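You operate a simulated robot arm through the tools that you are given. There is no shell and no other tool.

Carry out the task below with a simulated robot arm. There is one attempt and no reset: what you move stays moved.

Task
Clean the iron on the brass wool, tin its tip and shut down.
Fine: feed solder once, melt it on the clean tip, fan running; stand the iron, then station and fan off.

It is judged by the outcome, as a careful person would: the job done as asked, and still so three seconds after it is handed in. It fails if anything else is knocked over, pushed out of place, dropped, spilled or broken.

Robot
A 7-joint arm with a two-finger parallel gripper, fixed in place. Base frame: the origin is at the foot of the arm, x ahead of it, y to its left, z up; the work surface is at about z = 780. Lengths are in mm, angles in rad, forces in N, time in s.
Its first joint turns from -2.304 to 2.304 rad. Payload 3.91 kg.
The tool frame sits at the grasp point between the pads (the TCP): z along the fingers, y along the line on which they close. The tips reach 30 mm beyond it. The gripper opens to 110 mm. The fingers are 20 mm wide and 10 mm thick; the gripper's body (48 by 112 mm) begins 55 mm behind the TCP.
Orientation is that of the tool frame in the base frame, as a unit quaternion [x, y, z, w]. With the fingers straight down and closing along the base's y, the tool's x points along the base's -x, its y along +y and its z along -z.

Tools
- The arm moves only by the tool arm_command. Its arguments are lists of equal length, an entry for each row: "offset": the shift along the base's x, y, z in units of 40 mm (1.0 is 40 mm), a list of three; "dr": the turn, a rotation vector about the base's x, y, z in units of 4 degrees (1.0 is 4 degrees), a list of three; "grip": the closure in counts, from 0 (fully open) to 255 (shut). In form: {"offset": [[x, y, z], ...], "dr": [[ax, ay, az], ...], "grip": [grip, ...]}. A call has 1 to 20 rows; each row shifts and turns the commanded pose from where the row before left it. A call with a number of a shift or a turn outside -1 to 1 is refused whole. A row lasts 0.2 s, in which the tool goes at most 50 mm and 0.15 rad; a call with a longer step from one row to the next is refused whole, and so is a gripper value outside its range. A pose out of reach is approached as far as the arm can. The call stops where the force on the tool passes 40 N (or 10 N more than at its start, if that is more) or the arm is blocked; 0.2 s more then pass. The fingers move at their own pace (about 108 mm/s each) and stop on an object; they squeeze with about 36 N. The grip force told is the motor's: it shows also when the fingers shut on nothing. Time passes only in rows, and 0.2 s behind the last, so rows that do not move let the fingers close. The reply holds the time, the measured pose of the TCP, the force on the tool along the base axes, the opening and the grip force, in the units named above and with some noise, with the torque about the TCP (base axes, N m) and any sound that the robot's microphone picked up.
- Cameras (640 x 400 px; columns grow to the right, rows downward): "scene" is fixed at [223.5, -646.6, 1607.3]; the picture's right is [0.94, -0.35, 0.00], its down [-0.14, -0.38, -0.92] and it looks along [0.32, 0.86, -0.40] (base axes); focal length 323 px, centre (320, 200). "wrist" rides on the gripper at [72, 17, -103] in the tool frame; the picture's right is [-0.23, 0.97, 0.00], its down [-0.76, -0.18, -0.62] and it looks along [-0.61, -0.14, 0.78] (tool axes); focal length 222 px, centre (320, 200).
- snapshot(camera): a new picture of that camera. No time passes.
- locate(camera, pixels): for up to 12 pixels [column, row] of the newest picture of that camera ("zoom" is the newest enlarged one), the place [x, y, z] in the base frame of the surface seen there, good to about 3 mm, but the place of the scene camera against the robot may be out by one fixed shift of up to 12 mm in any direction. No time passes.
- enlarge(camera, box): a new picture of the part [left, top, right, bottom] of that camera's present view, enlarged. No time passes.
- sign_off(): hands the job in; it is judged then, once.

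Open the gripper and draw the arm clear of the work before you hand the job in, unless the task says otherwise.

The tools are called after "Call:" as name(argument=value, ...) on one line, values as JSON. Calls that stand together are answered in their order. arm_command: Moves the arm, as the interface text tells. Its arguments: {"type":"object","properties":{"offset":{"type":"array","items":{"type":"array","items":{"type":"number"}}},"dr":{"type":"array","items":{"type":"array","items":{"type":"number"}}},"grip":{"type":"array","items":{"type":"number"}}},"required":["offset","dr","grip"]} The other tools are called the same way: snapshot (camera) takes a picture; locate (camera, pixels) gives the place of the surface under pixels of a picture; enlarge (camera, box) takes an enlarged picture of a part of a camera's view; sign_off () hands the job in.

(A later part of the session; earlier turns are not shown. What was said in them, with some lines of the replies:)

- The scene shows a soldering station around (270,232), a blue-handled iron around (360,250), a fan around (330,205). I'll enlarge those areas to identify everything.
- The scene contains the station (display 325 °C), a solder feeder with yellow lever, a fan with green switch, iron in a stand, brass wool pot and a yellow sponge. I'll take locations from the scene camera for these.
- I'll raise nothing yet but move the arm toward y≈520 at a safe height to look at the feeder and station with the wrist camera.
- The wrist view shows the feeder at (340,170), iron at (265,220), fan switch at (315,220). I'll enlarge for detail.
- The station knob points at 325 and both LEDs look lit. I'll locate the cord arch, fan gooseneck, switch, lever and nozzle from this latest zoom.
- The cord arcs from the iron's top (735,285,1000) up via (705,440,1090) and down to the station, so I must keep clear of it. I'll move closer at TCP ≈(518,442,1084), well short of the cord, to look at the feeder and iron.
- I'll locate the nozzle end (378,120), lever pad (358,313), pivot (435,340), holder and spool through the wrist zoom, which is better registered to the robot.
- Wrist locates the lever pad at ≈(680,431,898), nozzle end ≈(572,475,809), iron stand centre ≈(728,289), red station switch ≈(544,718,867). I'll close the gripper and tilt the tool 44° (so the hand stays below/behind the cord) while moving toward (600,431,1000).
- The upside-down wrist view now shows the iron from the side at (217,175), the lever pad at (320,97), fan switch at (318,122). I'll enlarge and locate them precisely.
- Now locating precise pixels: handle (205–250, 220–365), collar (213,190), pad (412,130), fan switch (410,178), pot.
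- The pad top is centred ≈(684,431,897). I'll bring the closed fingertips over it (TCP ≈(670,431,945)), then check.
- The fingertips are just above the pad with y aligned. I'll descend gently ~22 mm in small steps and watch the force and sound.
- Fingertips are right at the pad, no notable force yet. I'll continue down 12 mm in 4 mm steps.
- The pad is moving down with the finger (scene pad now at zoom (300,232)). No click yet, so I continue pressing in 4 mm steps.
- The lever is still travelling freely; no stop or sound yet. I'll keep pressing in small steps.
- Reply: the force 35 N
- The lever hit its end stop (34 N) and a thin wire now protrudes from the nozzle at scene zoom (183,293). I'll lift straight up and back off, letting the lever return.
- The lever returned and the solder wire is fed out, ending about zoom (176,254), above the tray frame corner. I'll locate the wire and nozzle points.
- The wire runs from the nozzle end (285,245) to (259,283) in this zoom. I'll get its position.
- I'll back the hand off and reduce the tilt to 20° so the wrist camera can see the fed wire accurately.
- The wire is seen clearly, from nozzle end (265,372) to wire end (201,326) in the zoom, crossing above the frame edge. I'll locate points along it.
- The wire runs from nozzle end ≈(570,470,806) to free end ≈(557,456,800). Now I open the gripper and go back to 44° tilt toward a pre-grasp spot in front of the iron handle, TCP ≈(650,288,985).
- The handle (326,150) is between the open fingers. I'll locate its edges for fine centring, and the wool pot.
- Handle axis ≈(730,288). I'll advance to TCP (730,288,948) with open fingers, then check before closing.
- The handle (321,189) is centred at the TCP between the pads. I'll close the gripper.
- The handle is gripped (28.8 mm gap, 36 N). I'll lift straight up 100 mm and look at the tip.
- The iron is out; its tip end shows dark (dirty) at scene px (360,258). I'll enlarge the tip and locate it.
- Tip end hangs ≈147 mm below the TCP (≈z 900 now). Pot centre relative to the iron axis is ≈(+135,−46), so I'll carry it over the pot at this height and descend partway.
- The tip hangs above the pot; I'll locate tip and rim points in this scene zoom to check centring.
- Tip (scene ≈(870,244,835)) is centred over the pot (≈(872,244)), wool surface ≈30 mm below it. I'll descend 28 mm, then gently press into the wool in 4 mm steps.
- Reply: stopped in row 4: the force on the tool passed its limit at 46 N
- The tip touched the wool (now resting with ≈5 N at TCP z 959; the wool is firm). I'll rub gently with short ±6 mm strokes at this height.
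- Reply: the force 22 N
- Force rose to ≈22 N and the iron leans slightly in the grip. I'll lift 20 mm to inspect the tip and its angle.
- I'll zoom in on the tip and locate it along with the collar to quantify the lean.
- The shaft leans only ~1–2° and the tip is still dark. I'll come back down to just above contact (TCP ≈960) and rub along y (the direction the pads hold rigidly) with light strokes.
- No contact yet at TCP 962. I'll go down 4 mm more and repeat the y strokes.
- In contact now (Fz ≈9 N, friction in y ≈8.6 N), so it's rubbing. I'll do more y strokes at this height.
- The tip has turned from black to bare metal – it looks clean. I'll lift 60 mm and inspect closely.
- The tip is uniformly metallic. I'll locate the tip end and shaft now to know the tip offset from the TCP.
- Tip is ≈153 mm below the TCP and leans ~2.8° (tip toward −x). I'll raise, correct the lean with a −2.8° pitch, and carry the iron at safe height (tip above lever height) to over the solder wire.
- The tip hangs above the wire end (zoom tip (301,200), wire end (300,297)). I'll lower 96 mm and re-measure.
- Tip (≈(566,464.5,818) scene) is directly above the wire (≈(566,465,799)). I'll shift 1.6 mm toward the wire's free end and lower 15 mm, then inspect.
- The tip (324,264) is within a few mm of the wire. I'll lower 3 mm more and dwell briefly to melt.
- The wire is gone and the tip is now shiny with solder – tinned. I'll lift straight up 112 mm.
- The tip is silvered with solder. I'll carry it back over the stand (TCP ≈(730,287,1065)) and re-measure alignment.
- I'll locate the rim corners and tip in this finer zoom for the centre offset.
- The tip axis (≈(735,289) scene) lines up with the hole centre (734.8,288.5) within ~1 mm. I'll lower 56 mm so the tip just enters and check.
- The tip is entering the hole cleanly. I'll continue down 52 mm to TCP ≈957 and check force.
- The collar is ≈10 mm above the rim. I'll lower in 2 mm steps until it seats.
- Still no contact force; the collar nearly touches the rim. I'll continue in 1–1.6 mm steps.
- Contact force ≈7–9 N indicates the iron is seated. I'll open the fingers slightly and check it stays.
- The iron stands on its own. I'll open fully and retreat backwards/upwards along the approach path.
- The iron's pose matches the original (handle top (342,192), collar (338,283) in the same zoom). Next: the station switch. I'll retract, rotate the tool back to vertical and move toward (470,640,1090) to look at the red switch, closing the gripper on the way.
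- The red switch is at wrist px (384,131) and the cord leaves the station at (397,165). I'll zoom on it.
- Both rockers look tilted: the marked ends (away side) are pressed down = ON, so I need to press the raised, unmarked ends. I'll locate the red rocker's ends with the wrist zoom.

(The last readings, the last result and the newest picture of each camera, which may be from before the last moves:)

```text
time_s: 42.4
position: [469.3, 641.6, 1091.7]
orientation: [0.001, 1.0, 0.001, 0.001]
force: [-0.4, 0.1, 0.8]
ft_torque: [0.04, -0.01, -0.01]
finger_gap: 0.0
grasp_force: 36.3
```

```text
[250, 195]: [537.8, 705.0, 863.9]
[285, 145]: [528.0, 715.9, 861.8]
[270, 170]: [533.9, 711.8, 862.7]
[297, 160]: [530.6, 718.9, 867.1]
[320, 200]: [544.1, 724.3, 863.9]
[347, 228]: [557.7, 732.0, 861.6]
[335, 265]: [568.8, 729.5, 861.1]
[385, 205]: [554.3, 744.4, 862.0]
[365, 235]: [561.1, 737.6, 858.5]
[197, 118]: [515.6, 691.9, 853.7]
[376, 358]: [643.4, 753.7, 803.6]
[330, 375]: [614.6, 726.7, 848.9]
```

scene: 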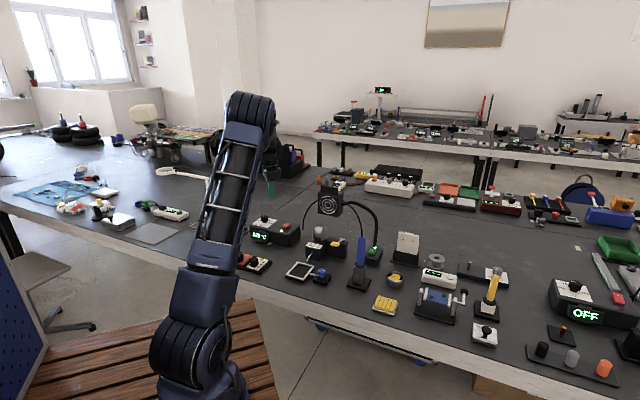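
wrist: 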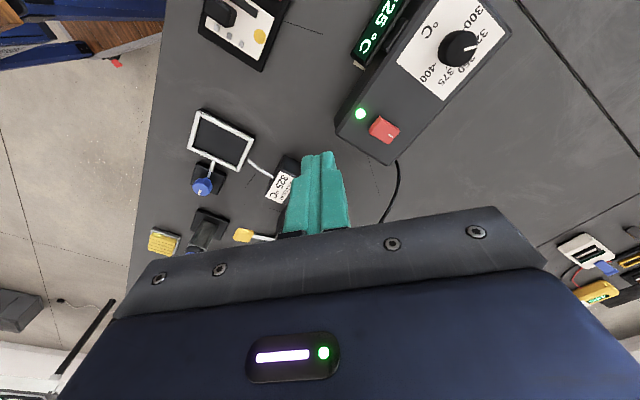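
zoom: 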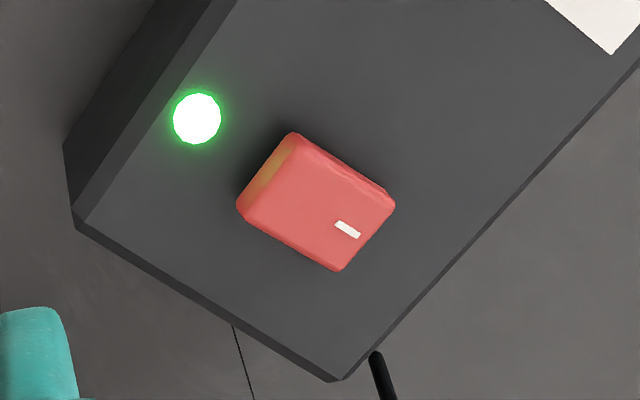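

The red rocker's raised unmarked end is centred ≈(534,711,867), pivot ≈(547,724). I'll bring the closed fingertips above (534,711) with 33 mm clearance.

Call:
arm_command(offset=[[0.3235, 0.347, -0.8], [0.3235, 0.347, -0.8], [0.3235, 0.347, -0.8], [0.3235, 0.347, -0.8], [0.3235, 0.347, -0.8], [0, 0, 0]], dr=[[0, 0, 0], [0, 0, 0], [0, 0, 0], [0, 0, 0], [0, 0, 0], [0, 0, 0]], grip=[255, 255, 255, 255, 255, 255])

Call:
snapshot(camera="wrist")

Call:
enlarge(camera="wrist", box=[260, 80, 400, 240])

Call:
enlarge(camera="scene", box=[255, 190, 325, 250])

```text
time_s: 43.8
position: [533.0, 712.0, 930.6]
orientation: [0.0, 1.0, 0.001, 0.002]
force: [0.5, 0.3, 0.8]
ft_torque: [0.01, 0.03, 0.02]
finger_gap: 0.1
grasp_force: 35.8
```

```text
taken
```

wrist: 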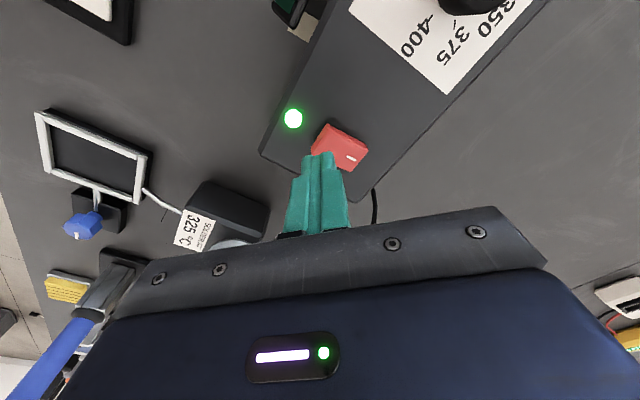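

```text
2.50 times, centred on (330, 160) of wrist
```

zoom: 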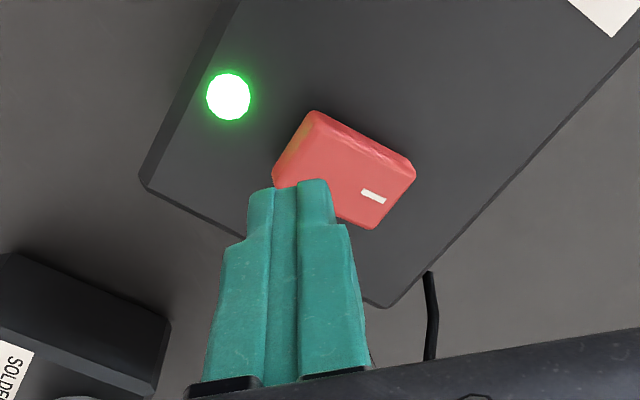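

```text
6.67 times, centred on (290, 220) of scene
```

zoom: 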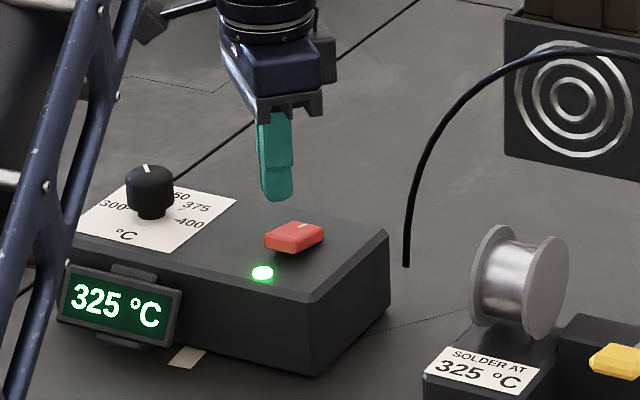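

The fingertips project onto the raised unmarked end. I'll descend to just above contact and then press in 2 mm steps.

Call:
arm_command(offset=[[0, 0, -0.6], [0, 0, -0.15], [0, 0, -0.06], [0, 0, -0.06], [0, 0, -0.06]], dr=[[0, 0, 0], [0, 0, 0], [0, 0, 0], [0, 0, 0], [0, 0, 0]], grip=[255, 255, 255, 255, 255])

Call:
enlarge(camera="scene", box=[255, 190, 325, 250])

```text
time_s: 45.0
position: [532.9, 709.4, 892.7]
orientation: [0.0, 1.0, 0.0, 0.003]
force: [1.0, -0.1, -0.6]
ft_torque: [0.03, 0.0, -0.03]
finger_gap: 0.2
grasp_force: 36.3
```

```text
6.67 times, centred on (290, 220) of scene
```

zoom: 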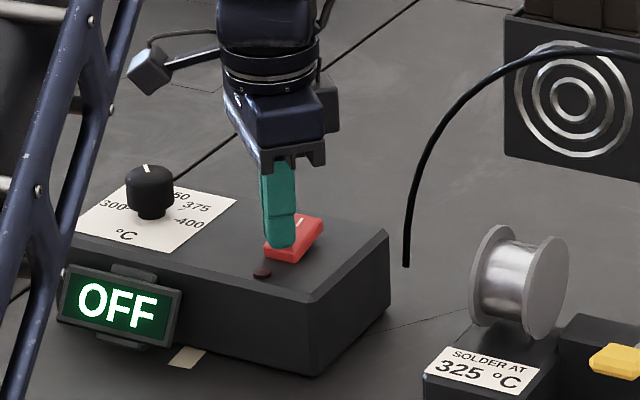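

The display reads OFF and the LED is out: station switched off. I'll lift straight up and then withdraw backwards around the cord's robot side, heading for the fan switch by way of the −y side of the iron.

Call:
arm_command(offset=[[0, 0, 0.7], [0, 0, 1], [0, 0, 1], [0, 0, 1], [-0.5, -0.7, 0.7], [-0.5, -1, 0.3], [-0.3, -1, 0], [0, -1, 0], [0, -1.0, 0], [0, -1, 0], [0, -1, 0]], dr=[[0, 0, 0], [0, 0, 0], [0, 0, 0], [0, 0, 0], [0, 0, 0], [0, 0, 0], [0, 0, 0], [0, 0, 0], [0, 0, 0], [0, 0, 0], [0, 0, 0]], grip=[255, 255, 255, 255, 255, 255, 255, 255, 255, 255, 255])

Call:
snapshot(camera="scene")

Call:
enlarge(camera="scene", box=[240, 190, 400, 300])

```text
time_s: 47.4
position: [481.8, 441.7, 1081.9]
orientation: [0.0, 1.0, 0.0, 0.002]
force: [-0.2, 0.2, -0.7]
ft_torque: [-0.03, -0.03, 0.01]
finger_gap: 0.0
grasp_force: 36.4
```

```text
taken
```

scene: 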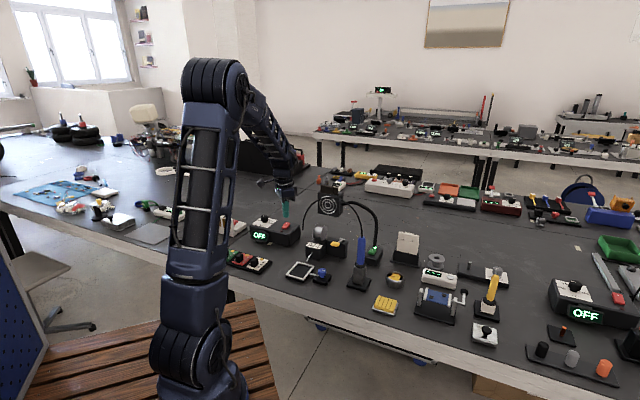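

```text
3.64 times, centred on (320, 245) of scene
```

zoom: 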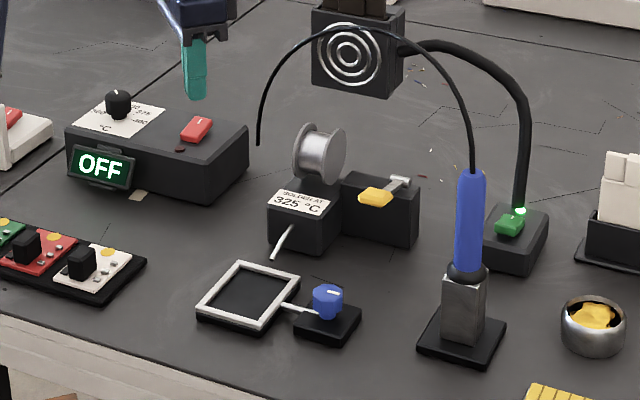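

Station is OFF and everything stands as before. I'll swing around the −y side of the iron to about (838,172,1060), then view the fan switch.

Call:
arm_command(offset=[[0.2, -1, 0.06], [0.2, -1, 0.06], [0.2, -1, 0.06], [0.2, -1, 0.06], [0.2, -1, 0.06], [0.2, -1, 0.06], [0.2, -1, 0.06], [0.95, 0.05, -0.12], [0.95, 0.05, -0.12], [0.95, 0.05, -0.12], [0.95, 0.05, -0.12], [0.95, 0.05, -0.12], [0.95, 0.05, -0.12], [0.95, 0.05, -0.12], [0.85, 0.05, -0.12], [0, 0, 0]], dr=[[0, 0, 0], [0, 0, 0], [0, 0, 0], [0, 0, 0], [0, 0, 0], [0, 0, 0], [0, 0, 0], [0, 0, 0], [0, 0, 0], [0, 0, 0], [0, 0, 0], [0, 0, 0], [0, 0, 0], [0, 0, 0], [0, 0, 0], [0, 0, 0]], grip=[255, 255, 255, 255, 255, 255, 255, 255, 255, 255, 255, 255, 255, 255, 255, 255])

Call:
snapshot(camera="wrist")

Call:
snapshot(camera="scene")

Call:
enlarge(camera="wrist", box=[400, 0, 580, 140])

```text
time_s: 50.8
position: [836.7, 178.0, 1060.9]
orientation: [0.001, 1.0, 0.001, 0.001]
force: [0.1, -0.2, -0.5]
ft_torque: [0.0, -0.04, -0.01]
finger_gap: 0.0
grasp_force: 36.2
```

```text
taken
```

wrist: 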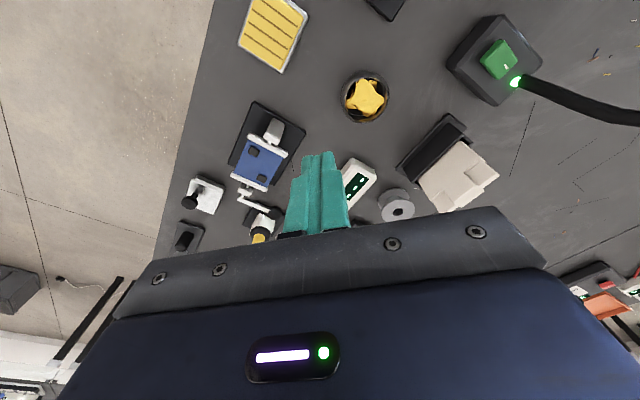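

```text
taken
```

scene: 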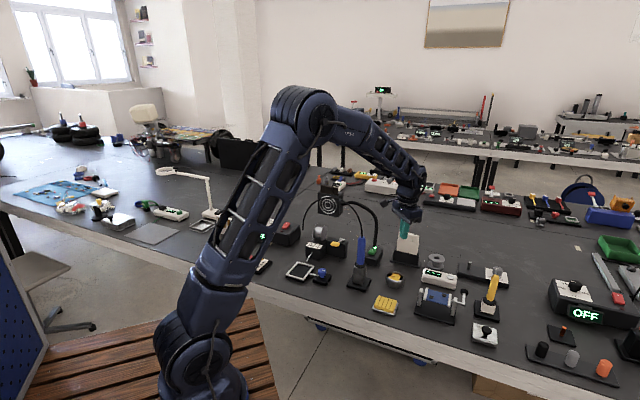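

```text
2.86 times, centred on (490, 70) of wrist
```

zoom: 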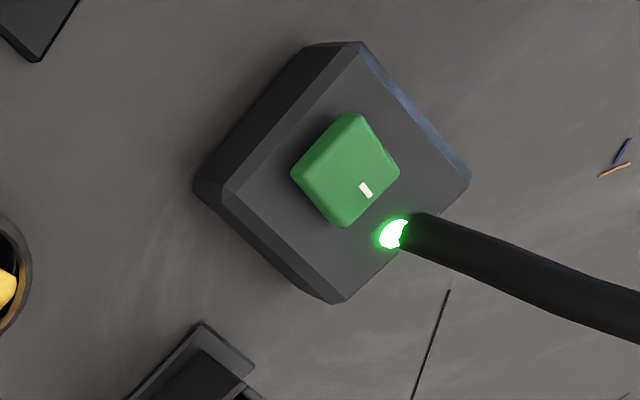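

The fan rocker: mark at (365,190) zoom next to the LED, the raised unmarked end at upper-left (335,135). I'll locate its corners, and the arm's forearm/wrist points to judge clearance to the cord.

Call:
locate(camera="zoom", pixels=[[295, 172], [350, 115], [397, 172], [342, 222], [322, 145], [345, 165], [365, 190], [370, 198], [395, 233], [308, 160], [338, 128], [430, 240]])

Call:
locate(camera="scene", pixels=[[404, 226], [406, 208], [410, 185], [405, 170], [385, 155], [365, 143], [345, 135], [325, 125], [300, 105], [380, 165], [360, 155], [340, 145]])

```text
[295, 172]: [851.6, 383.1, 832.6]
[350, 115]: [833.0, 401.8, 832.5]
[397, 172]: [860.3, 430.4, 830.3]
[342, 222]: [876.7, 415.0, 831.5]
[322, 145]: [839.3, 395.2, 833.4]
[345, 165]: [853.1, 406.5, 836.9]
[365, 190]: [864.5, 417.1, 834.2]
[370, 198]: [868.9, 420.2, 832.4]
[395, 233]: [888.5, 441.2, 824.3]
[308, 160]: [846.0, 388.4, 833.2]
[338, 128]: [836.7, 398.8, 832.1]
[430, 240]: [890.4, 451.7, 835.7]
```

```text
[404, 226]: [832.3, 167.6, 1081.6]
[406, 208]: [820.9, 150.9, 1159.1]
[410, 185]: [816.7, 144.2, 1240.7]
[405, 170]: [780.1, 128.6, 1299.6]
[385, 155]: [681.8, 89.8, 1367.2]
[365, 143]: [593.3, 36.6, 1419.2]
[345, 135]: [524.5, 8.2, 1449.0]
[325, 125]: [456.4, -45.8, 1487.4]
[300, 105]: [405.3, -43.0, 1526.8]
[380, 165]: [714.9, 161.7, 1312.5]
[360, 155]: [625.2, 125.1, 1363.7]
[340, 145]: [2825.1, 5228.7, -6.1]
```

Rocker corners give the raised unmarked end at ≈(842,393,836). The forearm stays well above the cord at height; I'll move over the switch at TCP z≈985 and check clearance from the scene before lowering.

Call:
arm_command(offset=[[0.02, 0.9, -0.3], [0.02, 0.9, -0.3], [0.02, 0.9, -0.3], [0.02, 0.9, -0.3], [0.02, 0.9, -0.3], [0.02, 0.87, -0.3], [0, 0, 0]], dr=[[0, 0, 0], [0, 0, 0], [0, 0, 0], [0, 0, 0], [0, 0, 0], [0, 0, 0], [0, 0, 0]], grip=[255, 255, 255, 255, 255, 255, 255])

Call:
snapshot(camera="scene")

Call:
enlarge(camera="scene", box=[280, 80, 440, 290])

Call:
snapshot(camera="wrist")

```text
time_s: 52.4
position: [843.0, 393.2, 989.3]
orientation: [-0.001, 1.0, 0.001, 0.001]
force: [0.1, 0.1, -0.1]
ft_torque: [-0.02, -0.02, -0.01]
finger_gap: 0.1
grasp_force: 36.2
```

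```text
taken
```

scene: 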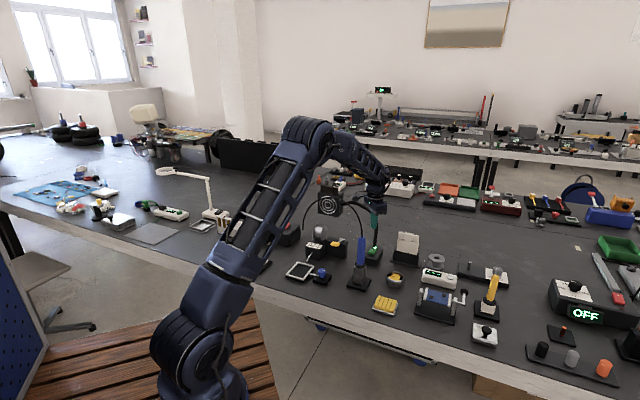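

```text
1.90 times, centred on (360, 185) of scene
```

zoom: 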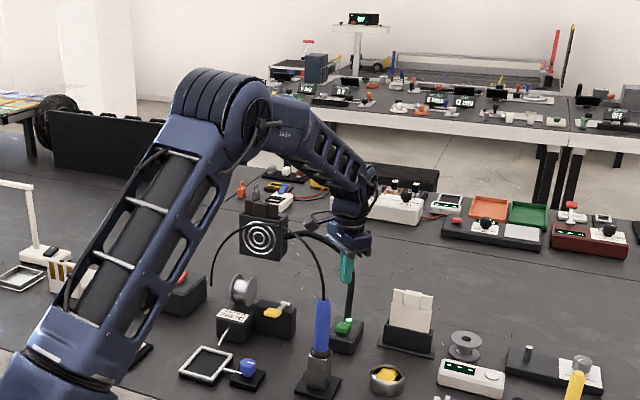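

```text
taken
```

wrist: 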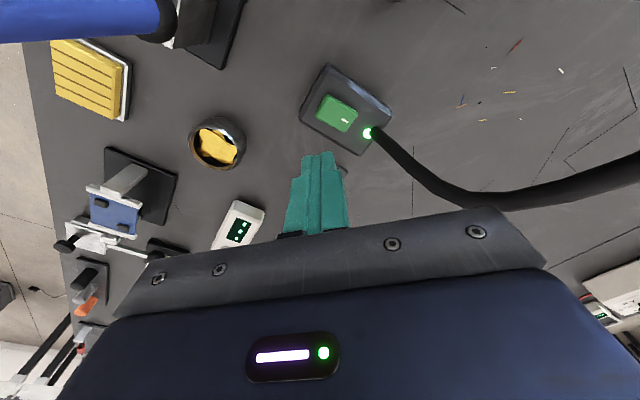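

I'll locate points along the forearm's underside to check the margin over the cord (peak z ≈1096 near (708,410)).

Call:
locate(camera="zoom", pixels=[[285, 148], [300, 163], [315, 176], [330, 190], [342, 203], [350, 218], [350, 235], [320, 150], [340, 165], [300, 235], [315, 250], [275, 232]])

```text
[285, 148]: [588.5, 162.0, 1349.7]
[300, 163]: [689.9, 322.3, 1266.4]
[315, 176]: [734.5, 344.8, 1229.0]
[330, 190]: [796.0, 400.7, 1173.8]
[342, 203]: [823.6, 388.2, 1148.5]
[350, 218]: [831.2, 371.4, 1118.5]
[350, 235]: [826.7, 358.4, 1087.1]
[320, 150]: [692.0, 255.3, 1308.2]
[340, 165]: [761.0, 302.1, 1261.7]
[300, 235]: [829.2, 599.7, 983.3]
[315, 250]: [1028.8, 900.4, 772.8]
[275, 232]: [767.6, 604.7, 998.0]
```

At this height the forearm underside near the cord crossing is ≈1229 (cord ≈1060), so after another 125 mm drop there should be ≈60 mm left. I'll lower 90 mm and recheck.

Call:
arm_command(offset=[[0, 0, -0.75], [0, 0, -0.75], [0, 0, -0.75], [0, 0, 0]], dr=[[0, 0, 0], [0, 0, 0], [0, 0, 0], [0, 0, 0]], grip=[255, 255, 255, 255])

Call:
enlarge(camera="scene", box=[300, 130, 420, 280])

Call:
enlarge(camera="wrist", box=[250, 80, 420, 240])

Call:
enlarge(camera="scene", box=[355, 220, 395, 270])

```text
time_s: 53.4
position: [843.0, 393.4, 897.8]
orientation: [0.0, 1.0, 0.001, 0.002]
force: [-0.8, 0.9, 0.2]
ft_torque: [0.03, -0.02, -0.01]
finger_gap: 0.0
grasp_force: 35.9
```

```text
2.67 times, centred on (360, 205) of scene
```

zoom: 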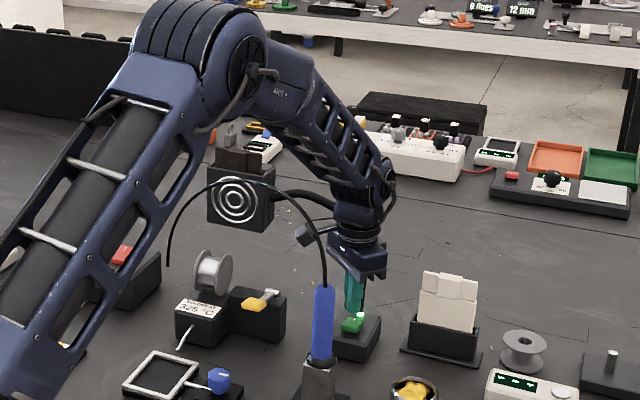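

```text
2.50 times, centred on (335, 160) of wrist
```

zoom: 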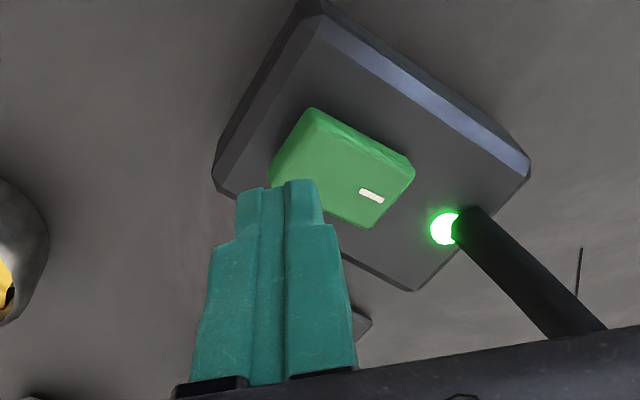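

```text
8.00 times, centred on (375, 245) of scene
```

zoom: 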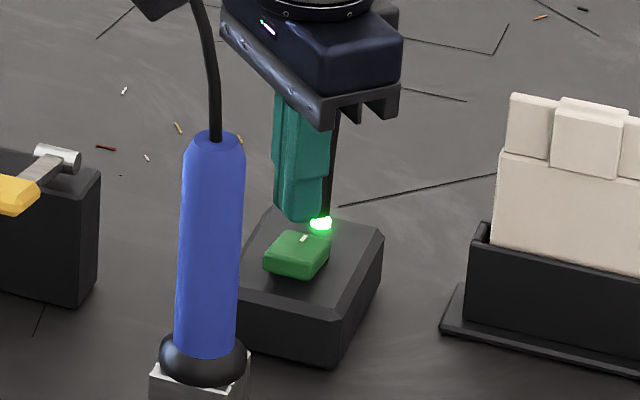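

Clearances look fine (forearm well above, cord untouched), and fingertip-to-rocker alignment matches the red switch case. I'll shift ~1 mm inward and press down to TCP ≈861 gently.

Call:
arm_command(offset=[[0.03, 0.03, -0.6], [0, 0, -0.15], [0, 0, -0.06], [0, 0, -0.06], [0, 0, -0.06]], dr=[[0, 0, 0], [0, 0, 0], [0, 0, 0], [0, 0, 0], [0, 0, 0]], grip=[255, 255, 255, 255, 255])

Call:
enlarge(camera="scene", box=[355, 220, 395, 270])

Call:
enlarge(camera="wrist", box=[250, 80, 420, 240])

```text
time_s: 54.6
position: [843.7, 394.4, 863.5]
orientation: [0.0, 1.0, 0.002, 0.002]
force: [-6.9, -4.5, 22.8]
ft_torque: [0.04, 0.03, 0.0]
finger_gap: 0.1
grasp_force: 36.3
```

```text
8.00 times, centred on (375, 245) of scene
```

zoom: 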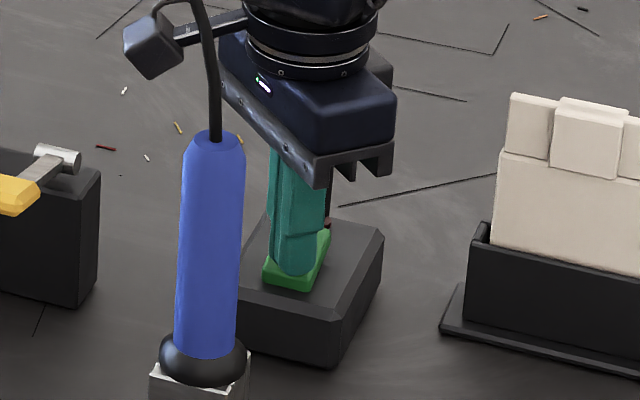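

```text
2.50 times, centred on (335, 160) of wrist
```

zoom: 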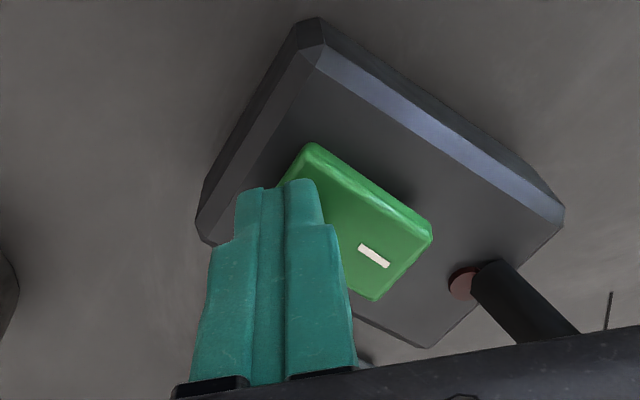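

The fan LED went dark – the fan is off. I'll lift straight up, then retreat via the same path (−y, then back toward the robot).

Call:
arm_command(offset=[[0, 0, 0.6], [0, 0, 0.9], [0, 0, 0.9], [0, 0, 0.9], [0, -0.9, 0.3], [0, -0.9, 0.3], [0, -0.9, 0.3], [0, -0.9, 0.3], [0, -0.9, 0.3], [0, -0.9, 0.3]], dr=[[0, 0, 0], [0, 0, 0], [0, 0, 0], [0, 0, 0], [0, 0, 0], [0, 0, 0], [0, 0, 0], [0, 0, 0], [0, 0, 0], [0, 0, 0]], grip=[255, 255, 255, 255, 255, 255, 255, 255, 255, 255])

Call:
snapshot(camera="scene")

Call:
enlarge(camera="scene", box=[290, 180, 420, 300])

```text
time_s: 56.8
position: [843.1, 179.7, 1064.6]
orientation: [-0.001, 1.0, 0.001, 0.002]
force: [0.7, 0.7, -0.4]
ft_torque: [-0.07, 0.01, 0.0]
finger_gap: 0.0
grasp_force: 36.0
```

```text
taken
```

scene: 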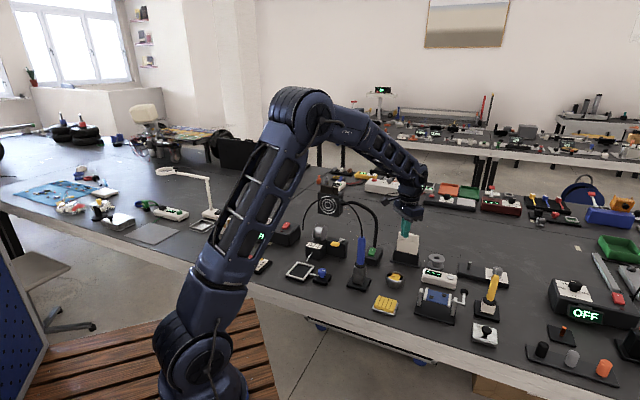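

```text
3.33 times, centred on (355, 240) of scene
```

zoom: 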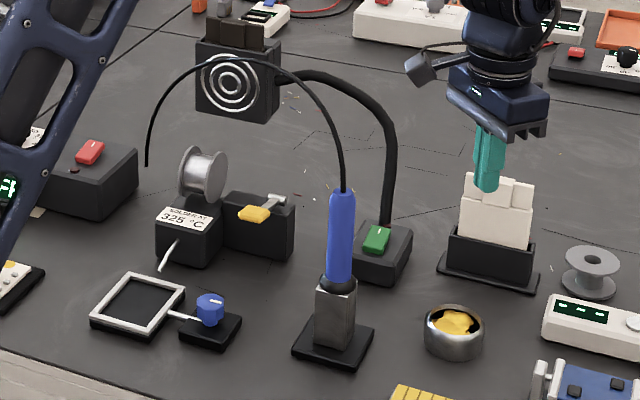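

Both switches are off, iron stands, nothing displaced. I'll withdraw the arm to the robot side, up, and open the gripper.

Call:
arm_command(offset=[[-0.95, -0.05, 0.3], [-0.95, -0.05, 0.3], [-0.95, -0.05, 0.3], [-0.95, -0.05, 0.3], [-0.95, -0.05, 0.3], [-0.95, -0.05, 0.3], [-0.95, -0.05, 0.3], [-0.95, 0, 0.3], [-0.9, 0, 0.3], [-0.9, 0, 0.3], [-0.9, 0, 0.3], [0, 0, 0], [0, 0, 0]], dr=[[0, 0, 0], [0, 0, 0], [0, 0, 0], [0, 0, 0], [0, 0, 0], [0, 0, 0], [0, 0, 0], [0, 0, 0], [0, 0, 0], [0, 0, 0], [0, 0, 0], [0, 0, 0], [0, 0, 0]], grip=[255, 255, 255, 255, 255, 255, 255, 255, 128, 0, 0, 0, 0])

Call:
snapshot(camera="scene")

Call:
enlarge(camera="scene", box=[230, 180, 430, 310])

Call:
enlarge(camera="scene", box=[335, 225, 385, 300])

```text
time_s: 59.6
position: [432.2, 164.7, 1195.7]
orientation: [0.0, 1.0, 0.001, 0.002]
force: [0.7, 0.5, 0.3]
ft_torque: [-0.02, 0.0, 0.02]
finger_gap: 109.8
grasp_force: 0.1
```

```text
taken
```

scene: 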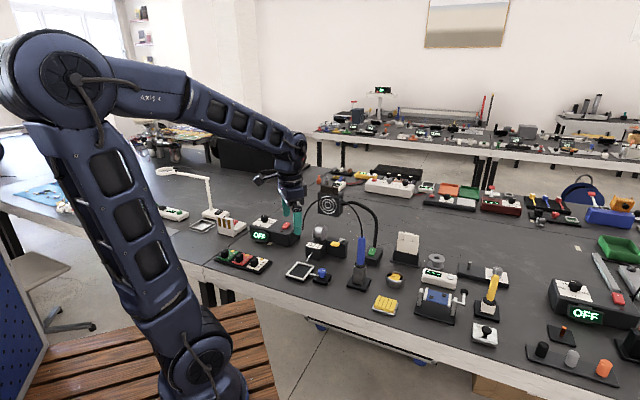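

```text
3.08 times, centred on (330, 245) of scene
```

zoom: 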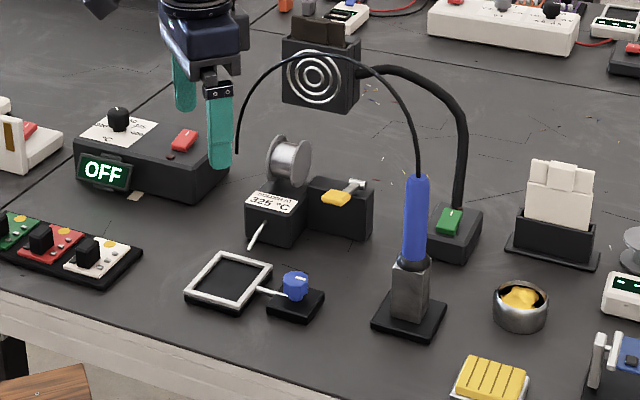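

```text
5.33 times, centred on (360, 262) of scene
```

zoom: 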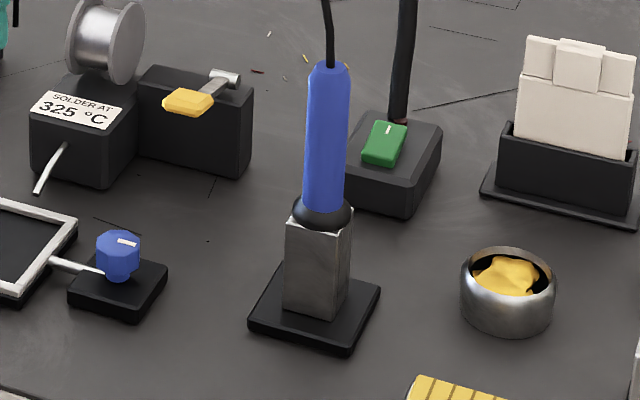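

Final check: station display OFF, fan LED dark, iron seated upright in its stand, pot, feeder and other items in their original places, gripper open and clear. I hand the job in.

Call:
sign_off()

```text
The job is handed in.
```

The job is finished and handed in: the iron is cleaned, tinned and back in its stand, and both the station and fan are off.

- **Solder:** I pressed the feeder lever once, before lifting the iron. One length of wire came out.
- **Cleaning:** The first contact with the brass wool peaked at 46 N and tripped the force stop. After that I rubbed with lighter strokes until the tip went from black to bare metal.
- **Tinning:** I touched the clean tip to the wire with the station at 325 °C and the fan's light on. The wire melted off and the tip came away silvered.
- **Standing the iron:** It leaned about 3° in the grip during cleaning, so I corrected that first. It now sits in the stand as it did at the start.
- **Switching off:** The station display reads OFF, and the lights on the station and the fan are out.

In the last pictures nothing else looked moved, spilled or knocked over. The gripper is open and the arm is clear of the work.
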